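You operate a simulated robot arm through the tools that you are given. There is no shell and no other tool. Be economical: measure what you need, move in short steps, check, and stop when the job is done.

You run a simulated two-armed robot. Do the job below in one go: nothing can be reset, and whatever is moved stays where it is left.

## Task
Pick up the green-capped bottle with one hand, pass it to the other hand and put it on the top of the small white table. Set down upright: green-capped bottle.

It is judged by the outcome, as a careful person would: the job done as asked, and still so three seconds after it is handed in. It fails if anything else is knocked over, pushed out of place, dropped, spilled or broken.

## Robot
Two 7-joint arms with two-finger parallel grippers on one trunk, on a base that drives. Base frame: it is fixed to the floor where the robot stands at the start and does not move with it; the origin is under the middle of the robot, x ahead of it, y to its left, z up. Lengths are in mm, angles in degrees, forces in N, time in s.
The left shoulder is at the start at [60, 147, 542], the right one opposite. With the tool pointing down near the work surface each hand reaches from about 100 to 580 mm from the robot's upright axis, wherever it stands, measured 20 degrees to its own side. Places, roughly: top of the small white table [-1300, 3800, 800]. Payload 3.43 kg a hand.
The TCP of each hand is the grasp point between the finger pads, 30 mm short of the fingertips. In the tool frame z runs along the fingers and y along their closing line. The gripper opens to 94 mm. The fingers are 28 mm wide and 10 mm thick; the gripper's body (50 by 96 mm) begins 55 mm behind the TCP.
Orientation is told as [roll, pitch, yaw] about the base's x, y, z axes, in that order, counted from this pose: with the fingers straight down and closing along the base's y, the tool's x points along the base's -x, its y along +y and its z along -z.

## Interface
- The arms move only by the tool send_rows. It takes "left_moves", "right_moves" or both (then of equal length, played together; a hand with none holds still); each is a list of rows, each an object (a shift or turn left out is 0, a gripper value left out holds the last) with "dp": the shift along the tool's x, y, z in mm, a list of three; "rotation": the turn, a rotation vector about the tool's x, y, z in rad, a list of three; "gripper": the opening in per cent of the stroke, from 0 (shut) to 100 (fully open). In form: [{"dp": [dx, dy, dz], "rotation": [rx, ry, rz], "gripper": gripper}, ...]. A call has 1 to 10 rows; each row shifts and turns the commanded pose from where the row before left it, along the tool's axes as they then stand. A row lasts 0.2 s, in which the tool goes at most 50 mm and 8.6 degrees; a call with a longer step from one row to the next is refused whole, and so is a gripper value outside its range. A pose out of reach is approached as far as the arm can. The call stops where the force on the tool passes 40 N (or 10 N more than at its start, if that is more) or the arm is blocked; 0.2 s more then pass. The fingers move at their own pace (about 72 mm/s each) and stop on an object; they squeeze with about 41 N. The grip force told is the motor's: it shows also when the fingers shut on nothing. Time passes only in rows, and 0.2 s behind the last, so rows that do not move let the fingers close. It gives the time, the measured TCP pose, the force on the tool (base axes), the opening and the grip force at its end, in the units of the frame above (readings bear some noise), with the torque about the TCP (base axes, N m) and any sound that the robot's microphone picked up.
- Cameras (640 x 400 px; columns grow to the right, rows downward): "scene" is now at [59.3, 9.3, 1186.9]; the picture's right is [0.12, -0.99, 0.00], its down [-0.48, -0.06, -0.87] and it looks along [0.87, 0.10, -0.48] (base axes); focal length 295 px, centre (320, 200). "left" rides on the left gripper at [76, -14, -103] in its tool frame; the picture's right is [0.18, 0.98, 0.00], its down [-0.75, 0.14, -0.64] and it looks along [-0.63, 0.12, 0.77] (tool axes); focal length 243 px, centre (320, 200). "right" rides on the right gripper at [76, 14, -102] in its tool frame; the picture's right is [-0.18, 0.98, 0.00], its down [-0.75, -0.14, -0.64] and it looks along [-0.63, -0.12, 0.77] (tool axes); focal length 243 px, centre (320, 200).
- capture(camera): a new picture of that camera. It takes no simulated time.
- move_column(by): slides the trunk up (or, below 0, down) by that many mm; the arms and the scene camera ride with it, the base frame stays. It gives what a move gives, with no picture.
- base_move(legs): drives the robot by 1 to 6 legs, each [ahead, left, turn to the left] in mm, mm and degrees, along the robot's own axes; the way and the turn of a leg run together, so that a leg with both is an arc; at most 1500 mm and 180 degrees a leg. The arms and the cameras ride along, it lands a little off, and it stops where it bumps. It gives what a move gives.
- aim_head(pan, tilt): turns the head with the scene camera to pan (to the left, within 86 degrees either way) and tilt (down, from -29 to 69), counted from straight ahead of the robot. It gives what a move gives.
- measure_at(camera, pixels): for up to 12 pixels [column, row] of the newest picture of that camera ("zoom" is the newest enlarged one), the place [x, y, z] in the base frame of the surface seen there, good to about 2 mm. It takes no simulated time.
- close_up(camera, box): a new picture of the part [left, top, right, bottom] of that camera's present view, enlarged. It takes no simulated time.
- hand_in(): hands the job in; it is judged then, once.

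Work in short steps. Measure before you move; look again where a grasp or a placing could have gone wrong, and mend it. You have 80 turns and 70 pictures in all, those below and enlarged ones among them. Open the grippers and draw the arms clear of the work before you hand the job in, unless the task says otherwise; then end with one line.

The tools are called after ">>>" as name(argument=value, ...) on one line, values as JSON. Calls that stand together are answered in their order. send_rows: Moves the arms, as the interface text tells. Its arguments: {"type":"object","properties":{"left_moves":{"type":"array"},"right_moves":{"type":"array"}},"required":[]} The other tools are called the same way: move_column (by) slides the trunk up or down; base_move (legs) drives the base; aim_head (pan, tilt) turns the head that bears the scene camera; capture (camera) takes a picture; measure_at (camera, pixels) gives the place of the surface under pixels of a picture; close_up (camera, box) takes an enlarged picture of a part of a camera's view; hand_in () hands the job in.

At the start:

```text
time_s: 0.0
left_position: [301.1, 231.7, 999.3]
left_ee_rot: [0.0, -0.2, 0.0]
left_ft_force: [-0.2, 0.2, 0.3]
left_moment: [-0.02, -0.01, 0.01]
left_gripper_width: 94.1
left_gripper_force: 0.1
right_position: [304.7, -61.2, 998.3]
right_ee_rot: [0.0, 0.0, 0.0]
right_ft_force: [-0.5, -0.3, 0.0]
right_moment: [0.0, 0.0, 0.01]
right_gripper_width: 94.0
right_gripper_force: 0.1
trunk travel left (down, up): [-249.0, 1.0]
robot x, y, heading: [-1.0, -2.4, -0.2]
head pan, tilt: [6.6, 29.0]
```

scene: 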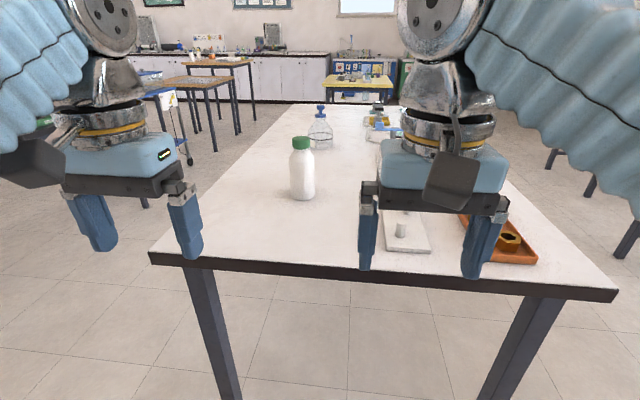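
right: 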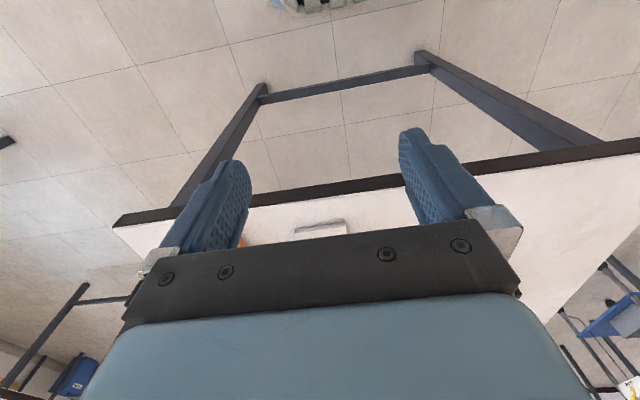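
left: 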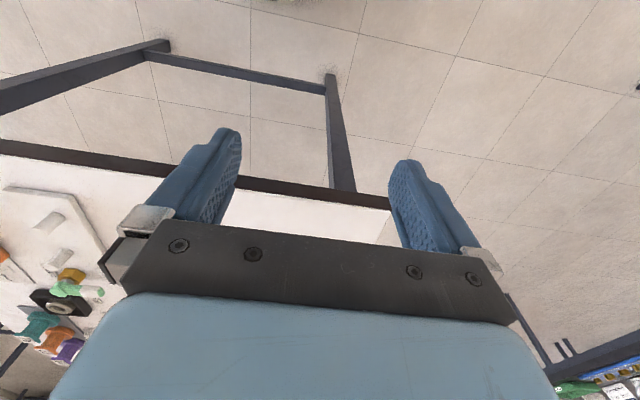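

The bottle stands at about (302,170) in the scene picture. I measure its cap, body, and base plus the table edge and surface near it.

>>> measure_at(camera="scene", pixels=[[301, 139], [301, 147], [302, 165], [302, 185], [302, 197], [292, 180], [313, 180], [302, 210], [200, 262], [320, 145], [400, 230], [302, 262]])

>>> close_up(camera="scene", box=[240, 90, 440, 215])

```text
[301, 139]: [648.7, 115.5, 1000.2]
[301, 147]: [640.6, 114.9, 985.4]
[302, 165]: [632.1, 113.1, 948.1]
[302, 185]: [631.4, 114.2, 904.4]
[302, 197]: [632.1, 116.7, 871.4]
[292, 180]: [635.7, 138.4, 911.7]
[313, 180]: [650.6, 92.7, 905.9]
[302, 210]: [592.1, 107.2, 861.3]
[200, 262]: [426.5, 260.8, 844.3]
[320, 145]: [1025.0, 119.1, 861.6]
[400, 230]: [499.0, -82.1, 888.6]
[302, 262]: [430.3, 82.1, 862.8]
```

```text
3.20 times, centred on (340, 152) of scene
```

zoom: 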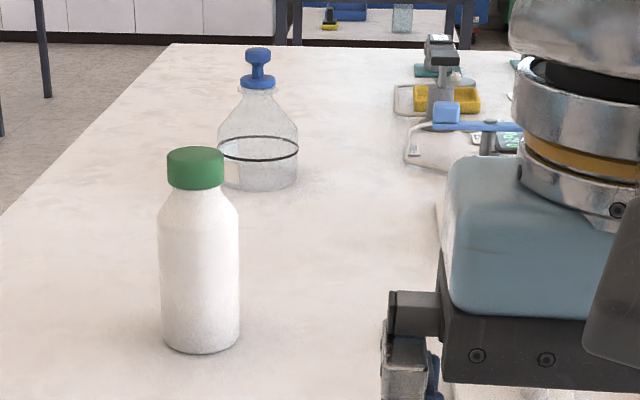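

The bottle axis is at about (658,115), with its base at z 862, top at about 1002 and width about 50. That is beyond the left hand's reach, so I drive 150 mm ahead; the fingertips at z 968 clear the tabletop.

>>> base_move(legs=[[150, 0, 0]])

```text
time_s: 1.4
left_position: [452.3, 232.3, 999.3]
left_ee_rot: [0.0, -0.3, 0.1]
left_ft_force: [-0.3, -0.2, 0.1]
left_moment: [0.0, 0.0, 0.01]
left_gripper_width: 94.0
left_gripper_force: 0.0
right_position: [456.6, -60.9, 1000.1]
right_ee_rot: [0.0, -0.1, 0.1]
right_ft_force: [0.6, -0.1, 0.0]
right_moment: [-0.01, -0.03, 0.0]
right_gripper_width: 93.9
right_gripper_force: 0.1
trunk travel left (down, up): [-249.0, 1.0]
robot x, y, heading: [153.3, 4.5, 0.1]
head pan, tilt: [6.6, 29.0]
```

I raise the left hand clear of the bottle (TCP to 1056), then carry it above the bottle axis.

>>> send_rows(left_moves=[{"dp": [0, 0, -30], "gripper": 100}, {"dp": [0, 0, -27]}, {"dp": [-34, -19.5, 0]}, {"dp": [-34, -19.5, 0]}, {"dp": [-34, -19.5, 0]}, {"dp": [-34, -19.5, 0]}, {"dp": [-34, -19.5, 0]}, {"dp": [-36, -19.5, 0]}, {}])

>>> capture(camera="left")

>>> capture(camera="scene")

```text
time_s: 3.4
left_position: [529.0, 188.2, 1000.5]
left_ee_rot: [0.0, -0.3, 0.0]
left_ft_force: [0.6, -0.6, 0.8]
left_moment: [0.02, -0.02, 0.02]
left_gripper_width: 94.0
left_gripper_force: 0.0
left hand out of reach, approached as far as the arm can: row 1, 2, 5, 6, 7, 8
right_position: [457.0, -61.3, 1000.3]
right_ee_rot: [0.0, 0.0, 0.2]
right_ft_force: [0.2, 0.3, 0.0]
right_moment: [-0.01, 0.0, -0.01]
right_gripper_width: 93.8
right_gripper_force: 0.1
trunk travel left (down, up): [-249.0, 1.0]
robot x, y, heading: [152.2, 2.7, 0.3]
head pan, tilt: [6.6, 29.0]
```

```text
65 pictures are left
```

left: 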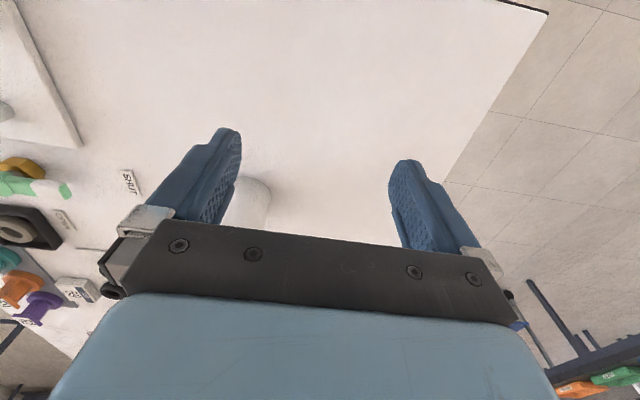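

```text
64 pictures are left
```

scene: 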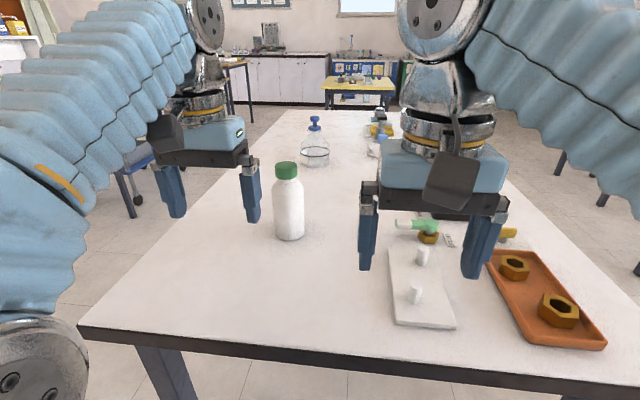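

The arm cannot lift above about z 1000 with the tool down, so I'll slide the open fingers around the cap from the robot's side. First I shift sideways to y≈115.

>>> send_rows(left_moves=[{"dp": [0, -37, 0]}, {"dp": [0, -36, 0]}, {}])

```text
time_s: 4.2
left_position: [527.9, 152.4, 999.0]
left_ee_rot: [0.0, -0.4, 0.0]
left_ft_force: [0.3, 0.3, 1.1]
left_moment: [-0.01, 0.01, 0.01]
left_gripper_width: 94.2
left_gripper_force: 0.0
left hand out of reach, approached as far as the arm can: row 2
right_position: [457.4, -60.5, 1000.1]
right_ee_rot: [-0.1, 0.1, 0.1]
right_ft_force: [-0.1, -0.2, 0.4]
right_moment: [-0.02, 0.01, 0.04]
right_gripper_width: 94.4
right_gripper_force: 0.0
trunk travel left (down, up): [-249.0, 1.0]
robot x, y, heading: [150.6, -0.2, -0.1]
head pan, tilt: [6.6, 29.0]
```

It is at its limit at z 1000. I lower to about 963 (palm 1018, still above the cap) and then finish the side shift.

>>> send_rows(left_moves=[{"dp": [0, 0, 36]}, {"dp": [0, -38, 0]}, {}])

```text
time_s: 5.0
left_position: [527.7, 113.4, 963.2]
left_ee_rot: [0.0, -0.2, 0.0]
left_ft_force: [0.0, -0.2, -0.4]
left_moment: [-0.01, -0.02, 0.02]
left_gripper_width: 94.0
left_gripper_force: 0.1
right_position: [456.2, -60.9, 1000.0]
right_ee_rot: [0.0, -0.1, 0.0]
right_ft_force: [1.2, -0.5, -0.2]
right_moment: [0.02, 0.01, -0.01]
right_gripper_width: 94.0
right_gripper_force: 0.1
trunk travel left (down, up): [-249.0, 1.0]
robot x, y, heading: [152.4, 1.4, 0.0]
head pan, tilt: [6.6, 29.0]
```

The hand is lined up at y 113 and z 963. I advance x in steps toward 658.

>>> send_rows(left_moves=[{"dp": [-40, 0, 0]}, {"dp": [-40, 1, 0]}, {}])

>>> capture(camera="scene")

>>> capture(camera="left")

```text
time_s: 5.8
left_position: [610.4, 113.9, 961.3]
left_ee_rot: [0.0, -0.1, 0.0]
left_ft_force: [-1.0, -0.4, 0.4]
left_moment: [0.01, 0.02, 0.0]
left_gripper_width: 94.1
left_gripper_force: 0.0
right_position: [456.1, -62.0, 999.0]
right_ee_rot: [-0.1, -0.1, 0.1]
right_ft_force: [-0.2, -0.7, -0.1]
right_moment: [0.02, 0.02, 0.03]
right_gripper_width: 94.0
right_gripper_force: 0.1
trunk travel left (down, up): [-249.0, 1.0]
robot x, y, heading: [150.6, 1.7, 0.2]
head pan, tilt: [6.6, 29.0]
```

```text
63 pictures are left
```

scene: 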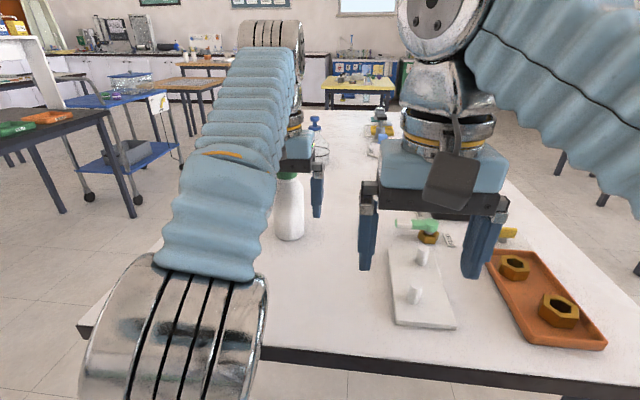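

```text
62 pictures are left
```

left: 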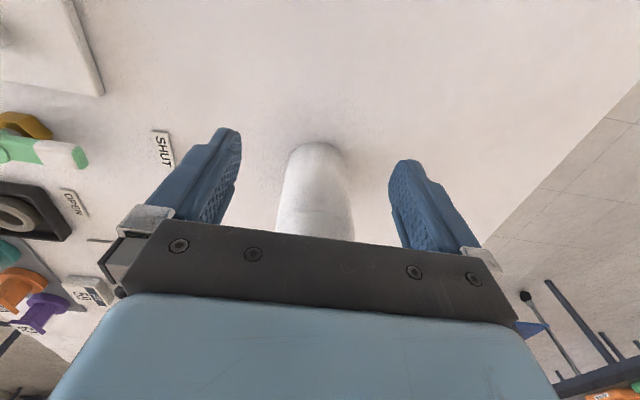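

The bottle sits centred between the fingers in the left picture. I advance the remaining 48 mm.

>>> send_rows(left_moves=[{"dp": [-24, 0, 0]}, {"dp": [-24, 0, 1]}, {}])

>>> capture(camera="left")

>>> close_up(camera="scene", box=[220, 100, 380, 260])

```text
time_s: 6.6
left_position: [649.0, 114.4, 952.8]
left_ee_rot: [0.1, -0.2, -0.1]
left_ft_force: [0.3, 0.3, -0.6]
left_moment: [0.0, 0.02, -0.01]
left_gripper_width: 94.2
left_gripper_force: 0.2
left hand out of reach, approached as far as the arm can: row 1, 2
right_position: [457.1, -61.3, 999.1]
right_ee_rot: [0.0, 0.0, 0.1]
right_ft_force: [-0.6, 0.1, 0.3]
right_moment: [-0.02, 0.0, -0.01]
right_gripper_width: 94.1
right_gripper_force: 0.1
trunk travel left (down, up): [-249.0, 1.0]
robot x, y, heading: [149.6, 2.1, 0.1]
head pan, tilt: [6.6, 29.0]
```

```text
61 pictures are left
```

left: 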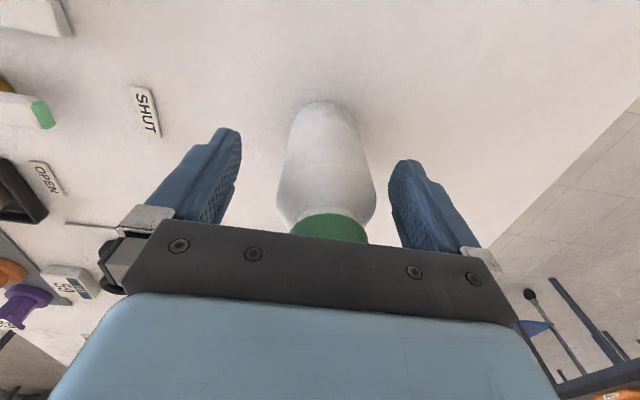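

```text
2.50 times, centred on (300, 180) of scene
```

zoom: 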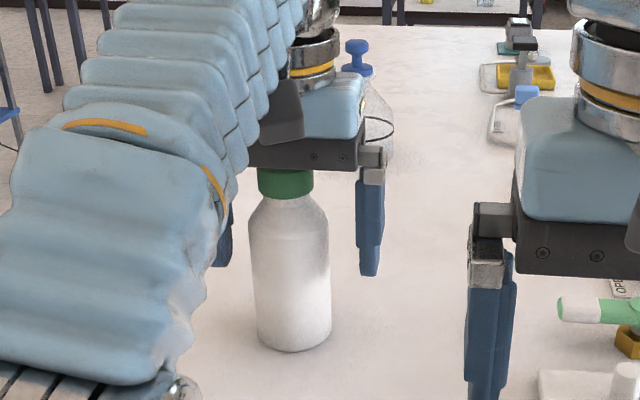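

The hand is at its reach limit, 9 mm short. I draw the arm back 60 mm, drive 65 mm nearer, then re-approach with reach to spare for lifting.

>>> send_rows(left_moves=[{"dp": [30, 0, -3]}, {"dp": [30, 0, -3]}, {}])

>>> base_move(legs=[[60, 0, 0]])

```text
time_s: 7.4
left_position: [586.0, 115.6, 959.1]
left_ee_rot: [0.1, -0.2, 0.1]
left_ft_force: [-0.4, -0.1, 0.1]
left_moment: [0.0, -0.04, 0.02]
left_gripper_width: 93.8
left_gripper_force: 0.0
right_position: [456.1, -61.4, 999.9]
right_ee_rot: [0.0, 0.0, 0.2]
right_ft_force: [0.0, -0.2, -0.2]
right_moment: [0.0, 0.0, -0.01]
right_gripper_width: 94.3
right_gripper_force: 0.1
trunk travel left (down, up): [-249.0, 1.0]
robot x, y, heading: [147.1, -0.0, -0.0]
head pan, tilt: [6.6, 29.0]
```

```text
time_s: 8.3
left_position: [649.5, 116.2, 959.1]
left_ee_rot: [0.0, -0.2, 0.0]
left_ft_force: [-0.2, 0.0, -0.1]
left_moment: [-0.01, 0.02, 0.03]
left_gripper_width: 93.9
left_gripper_force: 0.1
right_position: [517.1, -61.2, 999.7]
right_ee_rot: [0.0, 0.0, 0.2]
right_ft_force: [-0.8, 0.0, -0.3]
right_moment: [-0.01, -0.01, -0.01]
right_gripper_width: 94.1
right_gripper_force: 0.1
trunk travel left (down, up): [-249.0, 1.0]
robot x, y, heading: [211.9, -0.3, -0.0]
head pan, tilt: [6.6, 29.0]
```

The hand is now at x 649.5 with reach to spare. I go 9 mm further and close the fingers.

>>> send_rows(left_moves=[{"dp": [-8.5, -1, 0]}, {"gripper": 0}, {"gripper": 0}, {}, {}])

>>> capture(camera="left")

```text
time_s: 9.5
left_position: [656.6, 113.7, 959.2]
left_ee_rot: [0.0, -0.3, 0.1]
left_ft_force: [1.3, 0.8, 2.2]
left_moment: [0.06, 0.0, -0.01]
left_gripper_width: 55.8
left_gripper_force: 41.0
right_position: [517.1, -61.3, 999.2]
right_ee_rot: [0.0, 0.0, 0.2]
right_ft_force: [-0.6, -1.0, -0.6]
right_moment: [0.0, -0.01, 0.0]
right_gripper_width: 94.0
right_gripper_force: 0.1
trunk travel left (down, up): [-249.0, 1.0]
robot x, y, heading: [209.8, 3.8, 0.1]
head pan, tilt: [6.6, 29.0]
```

```text
59 pictures are left
```

left: 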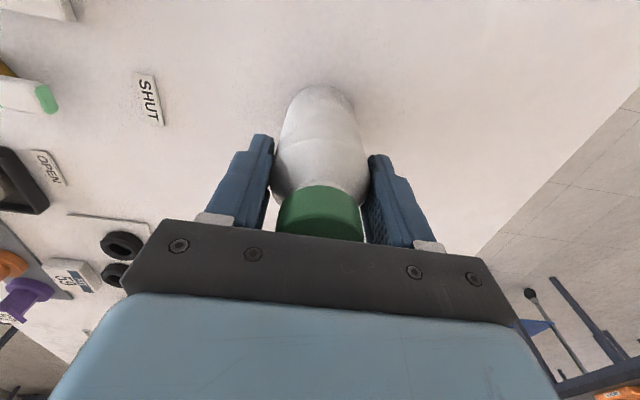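

The bottle is gripped at 56 mm width with 41 N. I lift 35 mm and check.

>>> send_rows(left_moves=[{"dp": [0, 0, -18]}, {"dp": [0, 0, -18]}, {}])

>>> capture(camera="scene")

```text
time_s: 10.3
left_position: [657.0, 114.1, 976.5]
left_ee_rot: [0.0, -0.2, -0.1]
left_ft_force: [-0.8, 0.7, -3.2]
left_moment: [0.01, 0.02, 0.04]
left_gripper_width: 56.0
left_gripper_force: 41.3
left hand out of reach, approached as far as the arm can: row 2
right_position: [516.1, -61.8, 1000.1]
right_ee_rot: [0.0, 0.0, 0.1]
right_ft_force: [-0.8, -0.5, 0.2]
right_moment: [0.0, -0.02, 0.01]
right_gripper_width: 93.9
right_gripper_force: 0.0
trunk travel left (down, up): [-249.0, 1.0]
robot x, y, heading: [212.3, 1.8, 0.0]
head pan, tilt: [6.6, 29.0]
```

```text
58 pictures are left
```

scene: 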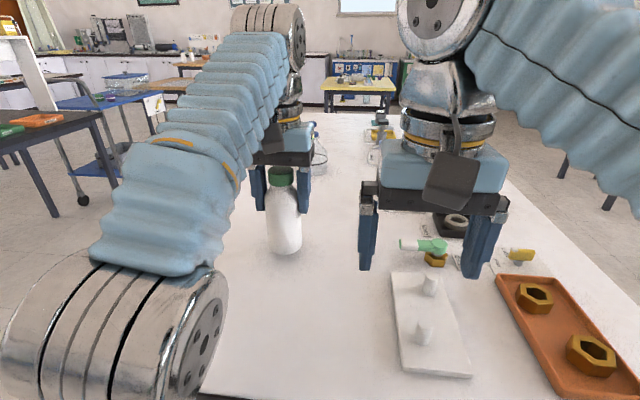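

The bottle is off the table, about 17 mm clear. I bring the hand back and up a little, then drive back out from over the table.

>>> send_rows(left_moves=[{"dp": [30, 0, 0]}, {"dp": [30, 3, -8]}, {"dp": [30, 3, -8]}, {"dp": [30, 3, -4]}, {}])

>>> base_move(legs=[[-600, 0, 0]])

>>> aim_head(pan=0, tilt=40)

>>> capture(camera="scene")

```text
time_s: 11.5
left_position: [535.5, 123.0, 996.5]
left_ee_rot: [-0.1, -0.1, 0.1]
left_ft_force: [0.6, 0.2, -4.0]
left_moment: [-0.03, 0.02, -0.01]
left_gripper_width: 55.9
left_gripper_force: 40.9
right_position: [517.7, -60.4, 1000.5]
right_ee_rot: [0.1, 0.0, 0.1]
right_ft_force: [-0.6, 1.0, 0.0]
right_moment: [0.02, 0.02, 0.04]
right_gripper_width: 94.2
right_gripper_force: 0.0
trunk travel left (down, up): [-249.0, 1.0]
robot x, y, heading: [212.7, 1.1, 0.2]
head pan, tilt: [6.6, 29.0]
```

```text
time_s: 14.9
left_position: [-67.3, 122.2, 996.7]
left_ee_rot: [0.0, -0.1, -0.1]
left_ft_force: [0.2, 0.2, -2.6]
left_moment: [-0.02, -0.01, 0.01]
left_gripper_width: 55.8
left_gripper_force: 41.5
right_position: [-86.1, -61.6, 999.4]
right_ee_rot: [0.1, 0.0, -0.2]
right_ft_force: [0.6, -0.2, 0.1]
right_moment: [0.02, 0.02, 0.01]
right_gripper_width: 94.1
right_gripper_force: 0.1
trunk travel left (down, up): [-249.0, 1.0]
robot x, y, heading: [-393.2, -0.4, -0.3]
head pan, tilt: [6.6, 29.0]
```

```text
time_s: 15.7
left_position: [-66.8, 123.2, 997.6]
left_ee_rot: [0.2, -0.1, 0.0]
left_ft_force: [-0.1, -0.1, -2.2]
left_moment: [0.02, -0.01, -0.01]
left_gripper_width: 56.1
left_gripper_force: 41.5
right_position: [-85.5, -62.1, 1000.1]
right_ee_rot: [0.0, 0.1, -0.1]
right_ft_force: [0.4, 0.7, -0.9]
right_moment: [-0.01, 0.01, 0.01]
right_gripper_width: 94.1
right_gripper_force: 0.1
trunk travel left (down, up): [-249.0, 1.0]
robot x, y, heading: [-391.4, 1.1, -0.0]
head pan, tilt: [0.0, 40.0]
```

```text
57 pictures are left
```

scene: 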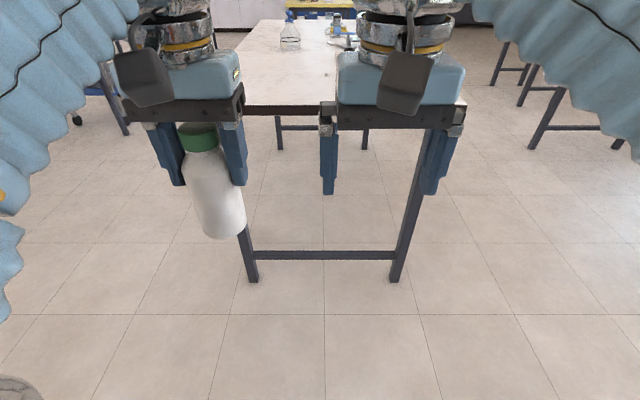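

Both hands are now clear of the table, with the bottle's base at about z 900. Next I move the right hand outward and lower, then start turning it to point inward (+y), 25° below horizontal with its camera up.

>>> send_rows(right_moves=[{"dp": [0, -35, 16]}, {"dp": [0, -35, 16]}, {"dp": [0, -35, 16]}, {"dp": [0, -35, 16]}, {"rotation": [-0.0678, 0.0678, 0.1065]}, {"rotation": [-0.0678, 0.0678, 0.1065]}, {"rotation": [-0.0678, 0.0678, 0.1065]}, {"rotation": [-0.0678, 0.0678, 0.1065]}, {"rotation": [-0.0678, 0.0678, 0.1065]}, {}])

```text
time_s: 17.9
left_position: [-67.1, 121.8, 996.5]
left_ee_rot: [0.0, -0.1, -0.1]
left_ft_force: [-1.0, 0.0, -2.9]
left_moment: [0.01, -0.02, 0.0]
left_gripper_width: 55.9
left_gripper_force: 40.6
right_position: [-88.7, -202.3, 936.0]
right_ee_rot: [14.2, 23.4, -28.4]
right_ft_force: [0.9, 0.5, 0.3]
right_moment: [-0.01, -0.01, 0.03]
right_gripper_width: 94.0
right_gripper_force: 0.0
trunk travel left (down, up): [-249.0, 1.0]
robot x, y, heading: [-390.7, 0.1, 0.1]
head pan, tilt: [0.0, 40.0]
```

The turn is working with no reach trouble, so I continue the remaining eight rows.

>>> send_rows(right_moves=[{"rotation": [-0.0678, 0.0678, 0.1065]}, {"rotation": [-0.0678, 0.0678, 0.1065]}, {"rotation": [-0.0678, 0.0678, 0.1065]}, {"rotation": [-0.0678, 0.0678, 0.1065]}, {"rotation": [-0.0678, 0.0678, 0.1065]}, {"rotation": [-0.0678, 0.0678, 0.1065]}, {"rotation": [-0.0678, 0.0678, 0.1065]}, {"rotation": [-0.0678, 0.0678, 0.1065]}, {}])

>>> capture(camera="scene")

```text
time_s: 19.9
left_position: [-66.6, 121.5, 997.5]
left_ee_rot: [0.0, -0.3, 0.0]
left_ft_force: [0.5, 0.2, -2.5]
left_moment: [0.04, 0.02, 0.0]
left_gripper_width: 55.9
left_gripper_force: 40.9
right_position: [-86.9, -200.8, 935.0]
right_ee_rot: [0.0, 64.9, -90.2]
right_ft_force: [-0.3, -0.6, 0.5]
right_moment: [0.0, 0.02, 0.01]
right_gripper_width: 94.2
right_gripper_force: 0.0
trunk travel left (down, up): [-249.0, 1.0]
robot x, y, heading: [-388.5, 1.2, -0.1]
head pan, tilt: [0.0, 40.0]
```

```text
56 pictures are left
```

scene: 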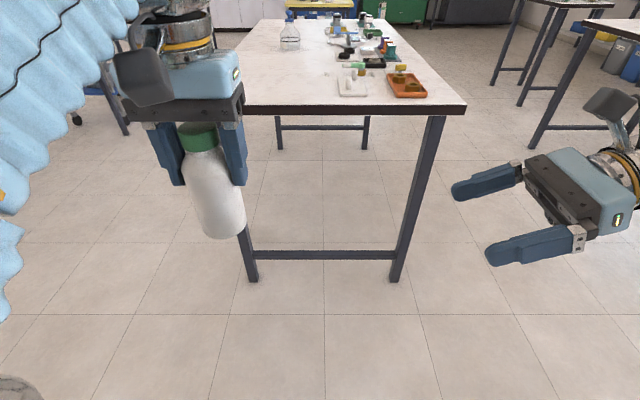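

The right hand holds the wanted pose (tool toward +y, 25° down, camera up). Now I yaw the left hand −90°, so its fingers close along x and its camera faces away from the right hand.

>>> send_rows(left_moves=[{"rotation": [0, 0, 0.149]}, {"rotation": [0, 0, 0.149]}, {"rotation": [0, 0, 0.149]}, {"rotation": [0, 0, 0.149]}, {"rotation": [0, 0, 0.149]}, {"rotation": [0, 0, 0.149]}, {"rotation": [0, 0, 0.149]}, {"rotation": [0, 0, 0.149]}, {"rotation": [0, 0, 0.149]}, {"rotation": [0, 0, 0.149]}])

>>> capture(camera="scene")

```text
time_s: 22.1
left_position: [-65.6, 121.3, 997.2]
left_ee_rot: [0.2, 0.0, -85.6]
left_ft_force: [0.0, -0.9, 0.0]
left_moment: [-0.01, -0.02, -0.02]
left_gripper_width: 0.0
left_gripper_force: 33.5
right_position: [-86.7, -201.3, 935.5]
right_ee_rot: [0.1, 64.9, -89.9]
right_ft_force: [0.0, -0.3, -0.2]
right_moment: [0.0, 0.01, -0.01]
right_gripper_width: 93.8
right_gripper_force: 0.0
trunk travel left (down, up): [-249.0, 1.0]
robot x, y, heading: [-391.6, 0.2, -0.2]
head pan, tilt: [0.0, 40.0]
```

```text
55 pictures are left
```

scene: 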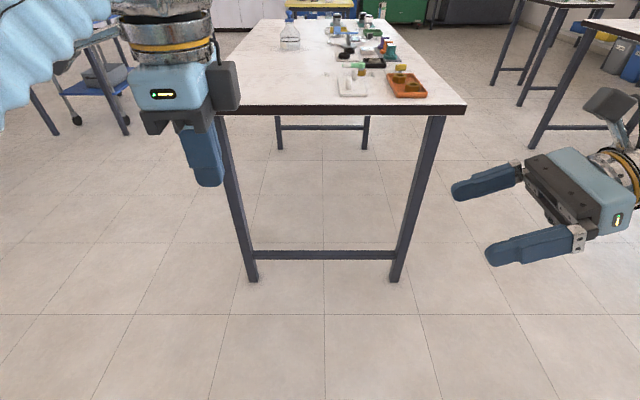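

The left gripper now reads width 0 and the picture shows no bottle: it slipped out during the turn. I look for it on the floor.

>>> aim_head(pan=10, tilt=68)

>>> capture(camera="scene")

>>> capture(camera="left")

>>> capture(camera="right")

```text
time_s: 23.0
left_position: [-67.8, 121.9, 997.9]
left_ee_rot: [0.3, 0.0, -85.5]
left_ft_force: [-0.4, 0.8, -1.1]
left_moment: [-0.03, 0.01, -0.04]
left_gripper_width: 0.0
left_gripper_force: 33.3
right_position: [-87.4, -201.5, 934.9]
right_ee_rot: [0.0, 65.0, -89.9]
right_ft_force: [0.1, -0.1, 0.2]
right_moment: [0.0, -0.03, -0.02]
right_gripper_width: 93.8
right_gripper_force: 0.0
trunk travel left (down, up): [-249.0, 1.0]
robot x, y, heading: [-392.7, -2.6, -0.2]
head pan, tilt: [10.0, 68.0]
```

```text
54 pictures are left
```

scene: 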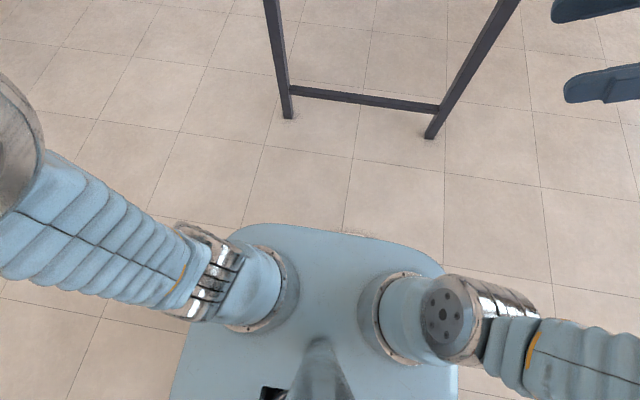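

```text
53 pictures are left
```

left: 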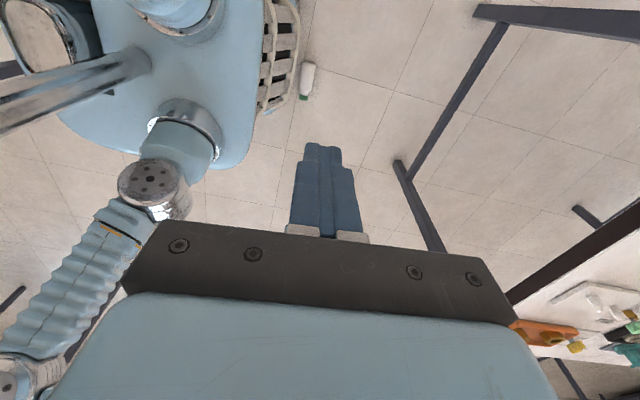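

```text
52 pictures are left
```

right: 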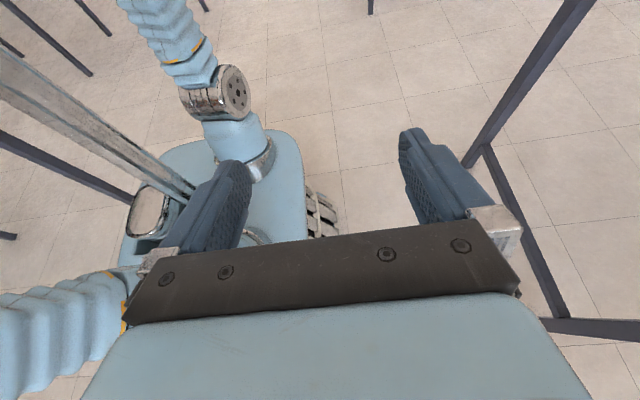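

The bottle lies on the floor at (306,80) in the left picture, beside a basket. I measure both.

>>> measure_at(camera="left", pixels=[[308, 66], [306, 82], [303, 97], [299, 70], [314, 70], [288, 60], [268, 60], [285, 20], [262, 105], [230, 60], [275, 90]])

>>> close_up(camera="left", box=[220, 0, 380, 140])

>>> aim_head(pan=-60, tilt=68)

>>> capture(camera="scene")

```text
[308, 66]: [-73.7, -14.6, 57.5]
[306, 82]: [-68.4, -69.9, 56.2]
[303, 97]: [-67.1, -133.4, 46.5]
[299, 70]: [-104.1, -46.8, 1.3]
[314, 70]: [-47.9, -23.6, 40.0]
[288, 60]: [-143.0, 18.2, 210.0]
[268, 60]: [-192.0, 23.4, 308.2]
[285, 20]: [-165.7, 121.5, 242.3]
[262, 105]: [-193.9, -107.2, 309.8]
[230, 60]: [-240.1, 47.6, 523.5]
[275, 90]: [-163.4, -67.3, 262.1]
```

```text
2.86 times, centred on (300, 70) of left
```

zoom: 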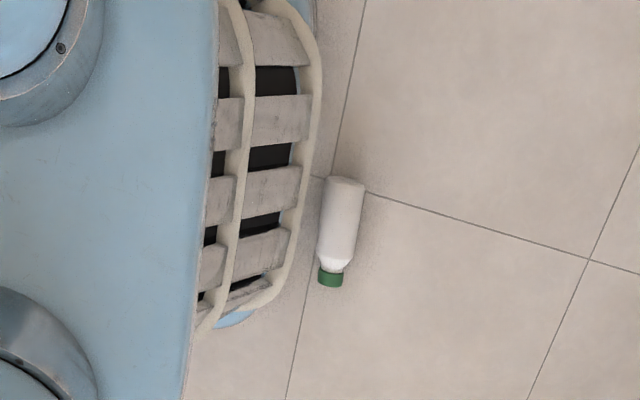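

```text
time_s: 24.4
left_position: [-67.0, 122.6, 995.8]
left_ee_rot: [0.3, 0.1, -85.5]
left_ft_force: [0.9, 0.5, -0.2]
left_moment: [0.01, 0.0, 0.0]
left_gripper_width: 0.1
left_gripper_force: 32.5
right_position: [-87.1, -201.8, 935.0]
right_ee_rot: [0.1, 64.9, -89.9]
right_ft_force: [0.8, -0.9, -0.5]
right_moment: [-0.03, -0.01, -0.01]
right_gripper_width: 94.1
right_gripper_force: 0.1
trunk travel left (down, up): [-249.0, 1.0]
robot x, y, heading: [-389.4, -0.1, -0.3]
head pan, tilt: [-60.0, 68.0]
```

```text
50 pictures are left
```

scene: 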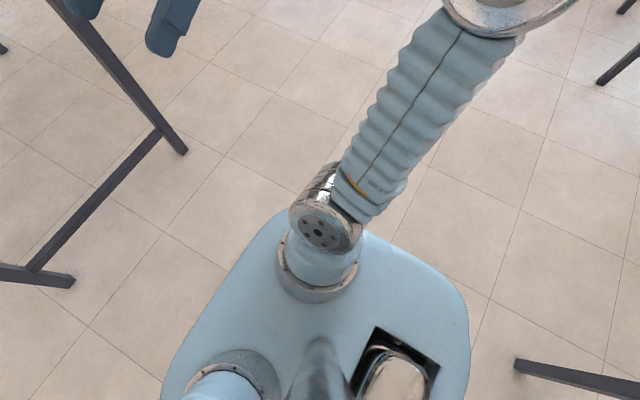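

The bottle lies intact on the floor around (-70,-70), with its cap toward −y. My plan is for the left hand, already closing along x, to pick it up lying down and tip it upright, pointing inward. The right hand will then take it from above. First I back off and strafe right, and turn the right hand to point down.

>>> base_move(legs=[[-110, 0, 0], [0, -180, 0]])

>>> send_rows(right_moves=[{"rotation": [0, -0.142, 0]}, {"rotation": [0, -0.142, 0]}, {"rotation": [0, -0.142, 0]}, {"rotation": [0, -0.142, 0]}, {"rotation": [0, -0.142, 0]}, {"rotation": [0, -0.142, 0]}, {"rotation": [0, -0.142, 0]}, {"rotation": [0, -0.142, 0]}], left_moves=[{"gripper": 100}, {"dp": [0, 0, 30]}, {"dp": [0, 0, 30]}, {"dp": [0, 0, 30]}, {"dp": [0, 0, 30]}, {"dp": [0, 0, 30]}, {"dp": [0, 0, 30]}, {}])

>>> move_column(by=-245)

>>> aim_head(pan=10, tilt=60)

>>> capture(camera="scene")

>>> capture(camera="left")

```text
time_s: 26.7
left_position: [-177.6, -60.0, 996.8]
left_ee_rot: [0.2, -0.1, -85.7]
left_ft_force: [-0.5, -1.1, -0.4]
left_moment: [0.02, -0.03, 0.01]
left_gripper_width: 0.3
left_gripper_force: 33.3
right_position: [-198.6, -381.6, 936.6]
right_ee_rot: [0.1, 64.9, -90.1]
right_ft_force: [0.1, 0.7, -0.1]
right_moment: [-0.04, 0.01, 0.03]
right_gripper_width: 94.0
right_gripper_force: 0.1
trunk travel left (down, up): [-249.0, 1.0]
robot x, y, heading: [-502.3, -179.3, -0.2]
head pan, tilt: [-60.0, 68.0]
```

```text
time_s: 28.5
left_position: [-176.9, -59.1, 815.4]
left_ee_rot: [0.1, 0.0, -85.7]
left_ft_force: [0.4, 0.4, -0.1]
left_moment: [0.03, 0.02, 0.0]
left_gripper_width: 94.1
left_gripper_force: 0.1
right_position: [-198.5, -382.6, 935.2]
right_ee_rot: [0.0, -0.3, -90.3]
right_ft_force: [0.0, -0.8, -0.6]
right_moment: [0.01, 0.0, -0.01]
right_gripper_width: 94.1
right_gripper_force: 0.0
trunk travel left (down, up): [-249.0, 1.0]
robot x, y, heading: [-505.2, -181.0, -0.4]
head pan, tilt: [-60.0, 68.0]
```

```text
time_s: 31.1
left_position: [-177.9, -58.8, 572.8]
left_ee_rot: [0.2, 0.1, -85.7]
left_ft_force: [-1.1, -0.1, 0.2]
left_moment: [0.0, -0.04, -0.04]
left_gripper_width: 94.1
left_gripper_force: 0.2
right_position: [-199.1, -382.6, 691.9]
right_ee_rot: [0.1, -0.2, -90.1]
right_ft_force: [0.9, -0.1, -0.7]
right_moment: [-0.01, -0.01, 0.01]
right_gripper_width: 93.8
right_gripper_force: 0.1
trunk travel left (down, up): [-4.0, 246.0]
robot x, y, heading: [-500.8, -179.3, -0.4]
head pan, tilt: [-60.0, 68.0]
```

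```text
time_s: 32.5
left_position: [-177.7, -58.6, 572.4]
left_ee_rot: [0.1, 0.0, -85.6]
left_ft_force: [0.3, -0.4, 0.1]
left_moment: [0.0, 0.01, 0.01]
left_gripper_width: 94.0
left_gripper_force: 0.0
right_position: [-199.0, -382.4, 690.3]
right_ee_rot: [0.1, -0.1, -90.2]
right_ft_force: [-0.6, 0.5, -0.6]
right_moment: [-0.02, 0.0, -0.02]
right_gripper_width: 93.9
right_gripper_force: 0.1
trunk travel left (down, up): [-4.0, 246.0]
robot x, y, heading: [-501.7, -178.6, -0.3]
head pan, tilt: [10.0, 60.0]
```

```text
49 pictures are left
```

scene: 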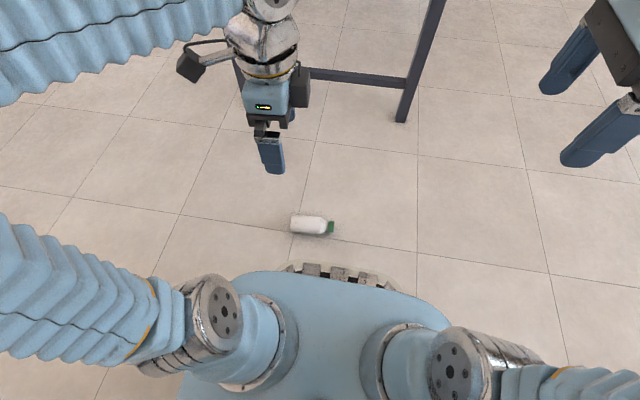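

```text
48 pictures are left
```

left: 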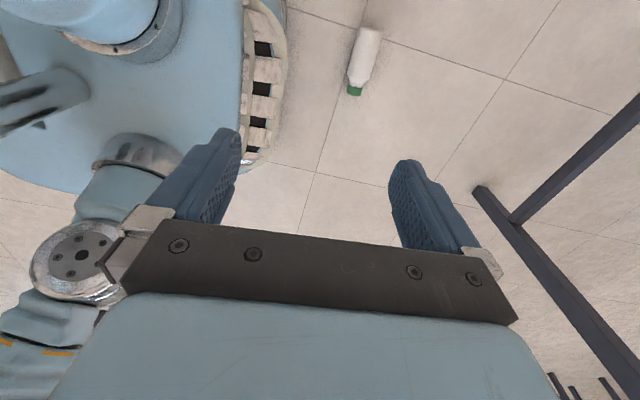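

The bottle appears nearer to the base than expected. I measure it again in both pictures.

>>> measure_at(camera="scene", pixels=[[295, 224], [308, 225], [322, 226], [331, 227], [306, 219], [306, 230], [306, 236]])

>>> measure_at(camera="left", pixels=[[370, 33], [364, 55], [360, 75], [354, 91], [354, 54], [373, 58], [270, 80], [250, 20]])

>>> close_up(camera="scene", box=[260, 190, 380, 265])

```text
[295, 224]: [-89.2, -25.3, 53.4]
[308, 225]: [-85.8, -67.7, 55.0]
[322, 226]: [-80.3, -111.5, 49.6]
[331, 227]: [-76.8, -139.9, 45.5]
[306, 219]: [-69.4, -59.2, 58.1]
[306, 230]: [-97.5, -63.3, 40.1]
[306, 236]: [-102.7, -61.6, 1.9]
```

```text
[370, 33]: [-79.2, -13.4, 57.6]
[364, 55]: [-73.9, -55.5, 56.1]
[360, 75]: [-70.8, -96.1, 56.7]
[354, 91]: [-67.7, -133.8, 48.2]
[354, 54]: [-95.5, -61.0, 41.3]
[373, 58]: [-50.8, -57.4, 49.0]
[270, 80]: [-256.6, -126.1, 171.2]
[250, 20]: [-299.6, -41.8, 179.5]
```

```text
5.33 times, centred on (320, 228) of scene
```

zoom: 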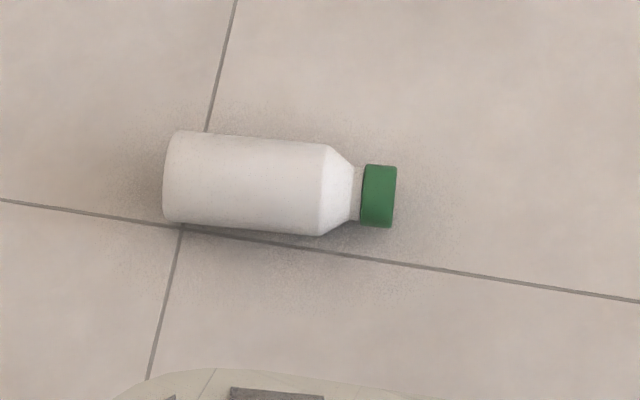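

The bottle is stationary on the floor: axis from base end (-79,-10) to cap end (-67,-149), 56 mm in diameter, lined up with the left hand's fingers within a degree. I move the left hand above a point 35 mm from the base and go down to TCP z≈155.

>>> send_rows(left_moves=[{"dp": [2, 26, 40]}, {"dp": [2, 26, 40]}, {"dp": [2, 26, 40]}, {"dp": [0, 25, 40]}, {"dp": [0, 0, 45]}, {"dp": [0, 0, 45]}, {"dp": [0, 0, 45]}, {"dp": [0, 0, 45]}, {"dp": [0, 0, 45]}, {"dp": [0, 0, 32]}])

>>> capture(camera="left")

>>> capture(camera="scene")

```text
time_s: 34.7
left_position: [-74.2, -46.4, 154.7]
left_ee_rot: [0.3, 0.1, -85.6]
left_ft_force: [0.2, 0.1, -0.6]
left_moment: [0.02, -0.04, -0.02]
left_gripper_width: 94.1
left_gripper_force: 0.1
right_position: [-198.5, -381.9, 690.7]
right_ee_rot: [0.1, -0.2, -90.1]
right_ft_force: [0.5, 0.1, 0.3]
right_moment: [-0.02, -0.02, -0.02]
right_gripper_width: 93.8
right_gripper_force: 0.0
trunk travel left (down, up): [-4.0, 246.0]
robot x, y, heading: [-502.2, -180.4, -0.4]
head pan, tilt: [10.0, 60.0]
```

```text
46 pictures are left
```

left: 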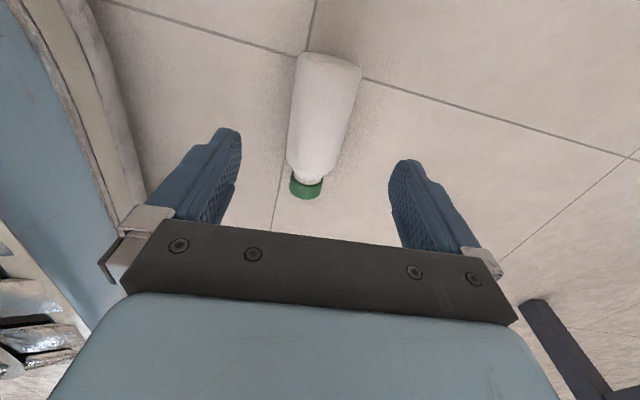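

```text
45 pictures are left
```

scene: 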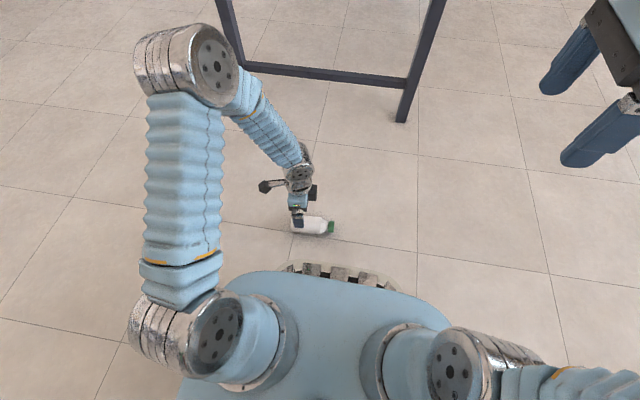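

The left hand is above the bottle. I re-measure the bottle from this nearer view before going down.

>>> measure_at(camera="left", pixels=[[328, 58], [326, 75], [323, 100], [318, 140], [312, 165], [306, 190], [298, 100], [350, 100], [306, 70], [356, 75]])

```text
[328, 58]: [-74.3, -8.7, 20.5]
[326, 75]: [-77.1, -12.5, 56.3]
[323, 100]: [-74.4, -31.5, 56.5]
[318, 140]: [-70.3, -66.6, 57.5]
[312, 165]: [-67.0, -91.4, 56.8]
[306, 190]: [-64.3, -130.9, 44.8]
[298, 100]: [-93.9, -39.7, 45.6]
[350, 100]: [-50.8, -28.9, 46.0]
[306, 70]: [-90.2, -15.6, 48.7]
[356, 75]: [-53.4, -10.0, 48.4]
```

Measured axis at y≈-45 is x≈-72, which matches the hand. I descend to TCP z≈36.

>>> send_rows(left_moves=[{"dp": [1, 1.5, 40]}, {"dp": [0, 0, 40]}, {"dp": [0, 0, 25]}, {"dp": [0, 0, 13]}, {}])

>>> capture(camera="left")

```text
time_s: 35.9
left_position: [-71.9, -43.4, 36.9]
left_ee_rot: [0.3, 0.0, -85.7]
left_ft_force: [0.0, -0.9, 0.8]
left_moment: [0.0, -0.01, 0.02]
left_gripper_width: 94.1
left_gripper_force: 0.2
right_position: [-199.4, -382.6, 690.9]
right_ee_rot: [0.1, -0.2, -90.2]
right_ft_force: [0.5, 0.3, 0.3]
right_moment: [0.0, 0.0, 0.03]
right_gripper_width: 93.9
right_gripper_force: 0.0
trunk travel left (down, up): [-4.0, 246.0]
robot x, y, heading: [-500.7, -178.0, -0.4]
head pan, tilt: [10.0, 60.0]
```

```text
44 pictures are left
```

left: 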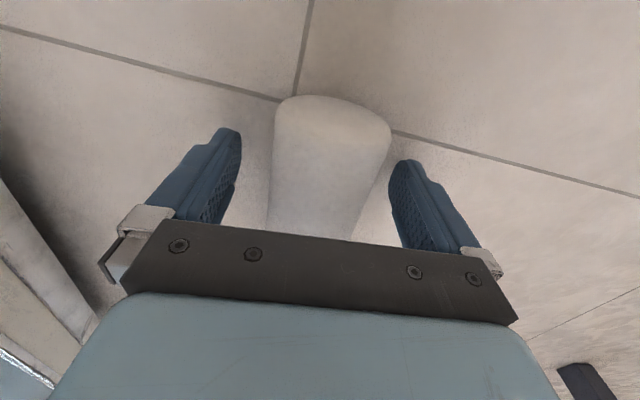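

The bottle lies between the fingers. I go 4 mm lower and close.

>>> send_rows(left_moves=[{"dp": [0, 0, 4]}, {"gripper": 0}, {"gripper": 0}, {}, {}, {"dp": [0, 0, -10]}, {"dp": [0, 0, -15]}, {"dp": [0, 0, -15]}, {"dp": [0, 0, -15]}, {}])

>>> capture(camera="left")

>>> close_up(camera="scene", box=[240, 130, 380, 260])

```text
time_s: 38.1
left_position: [-72.9, -44.3, 88.1]
left_ee_rot: [0.2, 0.1, -85.7]
left_ft_force: [0.2, -0.5, -2.6]
left_moment: [0.09, 0.0, 0.0]
left_gripper_width: 57.9
left_gripper_force: 40.8
right_position: [-197.9, -381.8, 691.1]
right_ee_rot: [0.0, -0.2, -90.2]
right_ft_force: [0.3, 0.1, -0.3]
right_moment: [-0.03, 0.0, 0.0]
right_gripper_width: 94.0
right_gripper_force: 0.0
trunk travel left (down, up): [-4.0, 246.0]
robot x, y, heading: [-508.0, -179.4, -0.3]
head pan, tilt: [10.0, 60.0]
```

```text
43 pictures are left
```

left: 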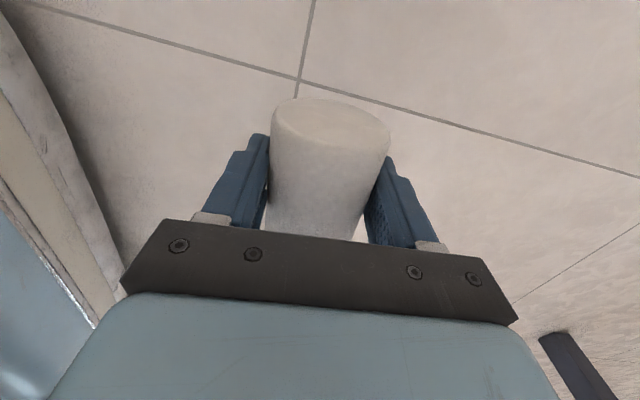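

```text
3.08 times, centred on (310, 195) of scene
```

zoom: 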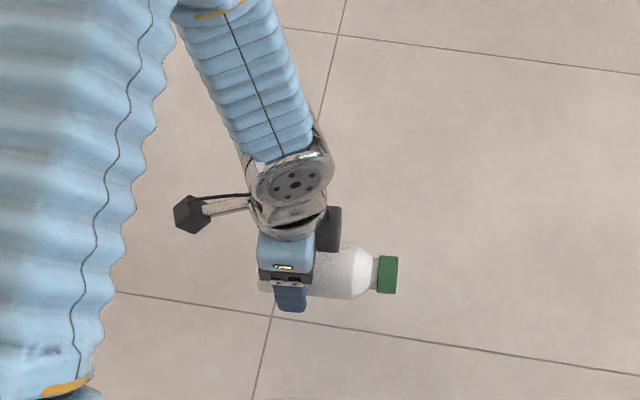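

The bottle is held level (2.6 N, 57.9 mm width). I lift it gently another 270 mm.

>>> send_rows(left_moves=[{"dp": [0, 0, -12]}, {"dp": [0, 0, -20]}, {"dp": [0, 0, -30]}, {"dp": [0, 0, -35]}, {"dp": [0, 0, -35]}, {"dp": [0, 0, -35]}, {"dp": [0, 0, -35]}, {"dp": [0, 0, -35]}, {"dp": [0, 0, -22]}, {"dp": [0, 0, -11]}])

>>> send_rows(left_moves=[{"rotation": [0, 0.03, 0]}, {"rotation": [0, 0.06, 0]}, {"rotation": [0, 0.07, 0]}, {}])

>>> capture(camera="left")

```text
time_s: 40.3
left_position: [-74.1, -43.4, 358.0]
left_ee_rot: [0.1, 0.1, -85.7]
left_ft_force: [0.5, -0.1, -2.4]
left_moment: [0.03, 0.02, 0.03]
left_gripper_width: 58.0
left_gripper_force: 40.7
right_position: [-198.5, -382.3, 689.6]
right_ee_rot: [0.0, -0.2, -90.2]
right_ft_force: [-1.0, -0.1, -0.4]
right_moment: [-0.03, 0.04, 0.0]
right_gripper_width: 93.8
right_gripper_force: 0.2
trunk travel left (down, up): [-4.0, 246.0]
robot x, y, heading: [-502.8, -180.3, 0.0]
head pan, tilt: [10.0, 60.0]
```

```text
time_s: 41.3
left_position: [-73.7, -44.4, 358.6]
left_ee_rot: [0.1, 9.3, -85.5]
left_ft_force: [0.7, 0.8, -2.3]
left_moment: [0.08, -0.01, -0.01]
left_gripper_width: 57.8
left_gripper_force: 41.1
right_position: [-199.1, -382.3, 690.4]
right_ee_rot: [0.0, -0.1, -90.1]
right_ft_force: [-0.3, -1.2, 0.0]
right_moment: [-0.02, -0.04, 0.0]
right_gripper_width: 93.9
right_gripper_force: 0.1
trunk travel left (down, up): [-4.0, 246.0]
robot x, y, heading: [-500.6, -178.0, 0.2]
head pan, tilt: [10.0, 60.0]
```

```text
41 pictures are left
```

left: 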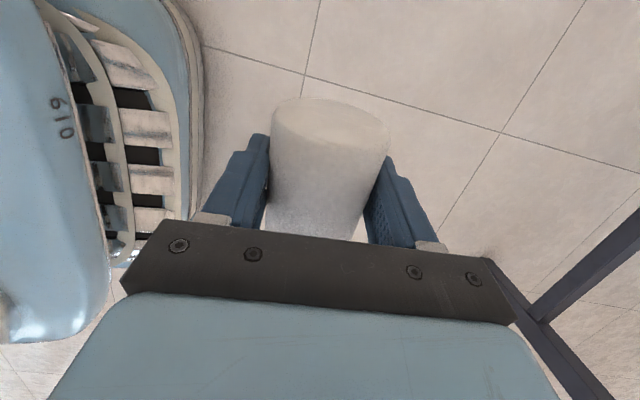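

That turned the wrong way (pitch +9), so tool −y is the right direction. I reverse and proceed in gentle steps.

>>> send_rows(left_moves=[{"rotation": [0, -0.04, 0]}, {"rotation": [0, -0.08, 0]}, {"rotation": [0, -0.09, 0]}, {"rotation": [0, -0.09, 0]}, {"rotation": [0, -0.09, 0]}, {"rotation": [0, -0.09, 0]}, {"rotation": [0, -0.09, 0]}, {"rotation": [0, -0.09, 0]}, {"rotation": [0, -0.07, 0]}, {"rotation": [0, -0.04, 0]}])

>>> capture(camera="left")

>>> capture(camera="scene")

```text
time_s: 43.5
left_position: [-73.2, -43.2, 357.6]
left_ee_rot: [0.2, -35.1, -85.9]
left_ft_force: [-0.2, 1.0, -3.1]
left_moment: [0.01, 0.0, -0.04]
left_gripper_width: 57.7
left_gripper_force: 41.7
right_position: [-198.3, -383.0, 690.4]
right_ee_rot: [0.0, -0.2, -90.3]
right_ft_force: [0.0, -0.6, 0.1]
right_moment: [0.0, -0.01, 0.02]
right_gripper_width: 94.0
right_gripper_force: 0.1
trunk travel left (down, up): [-4.0, 246.0]
robot x, y, heading: [-503.7, -180.3, -0.2]
head pan, tilt: [10.0, 60.0]
```

```text
40 pictures are left
```

left: 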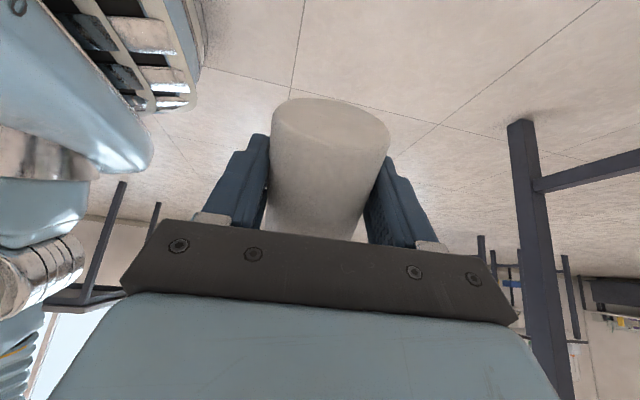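

```text
39 pictures are left
```

scene: 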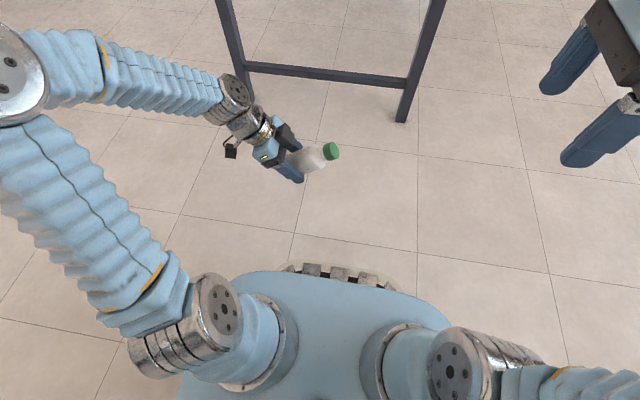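

Good: the cap is rising and the grip is steady. I continue for another 0.8 rad.

>>> send_rows(left_moves=[{"rotation": [0, -0.04, 0]}, {"rotation": [0, -0.08, 0]}, {"rotation": [0, -0.1, 0]}, {"rotation": [0, -0.1, 0]}, {"rotation": [0, -0.1, 0]}, {"rotation": [0, -0.1, 0]}, {"rotation": [0, -0.1, 0]}, {"rotation": [0, -0.1, 0]}, {"rotation": [0, -0.07, 0]}, {"rotation": [0, -0.04, 0]}])

>>> capture(camera="scene")

```text
time_s: 45.7
left_position: [-71.9, -43.6, 358.0]
left_ee_rot: [1.2, -82.6, -86.9]
left_ft_force: [0.6, -1.2, -2.8]
left_moment: [0.05, 0.01, 0.0]
left_gripper_width: 57.7
left_gripper_force: 40.9
right_position: [-197.6, -381.9, 690.6]
right_ee_rot: [0.0, -0.1, -90.2]
right_ft_force: [-0.3, -0.1, 0.8]
right_moment: [-0.06, 0.03, 0.01]
right_gripper_width: 94.1
right_gripper_force: 0.0
trunk travel left (down, up): [-4.0, 246.0]
robot x, y, heading: [-502.1, -179.3, -0.1]
head pan, tilt: [10.0, 60.0]
```

```text
38 pictures are left
```

scene: 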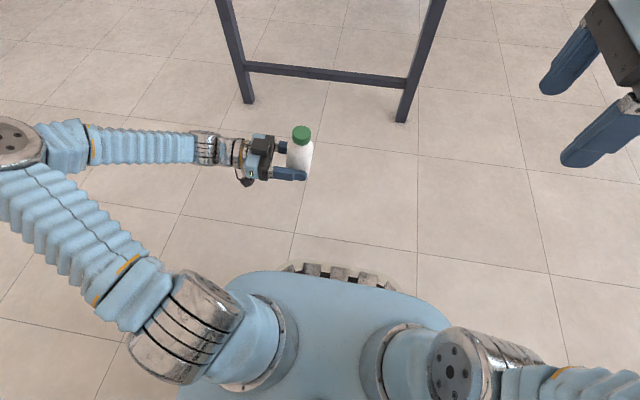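

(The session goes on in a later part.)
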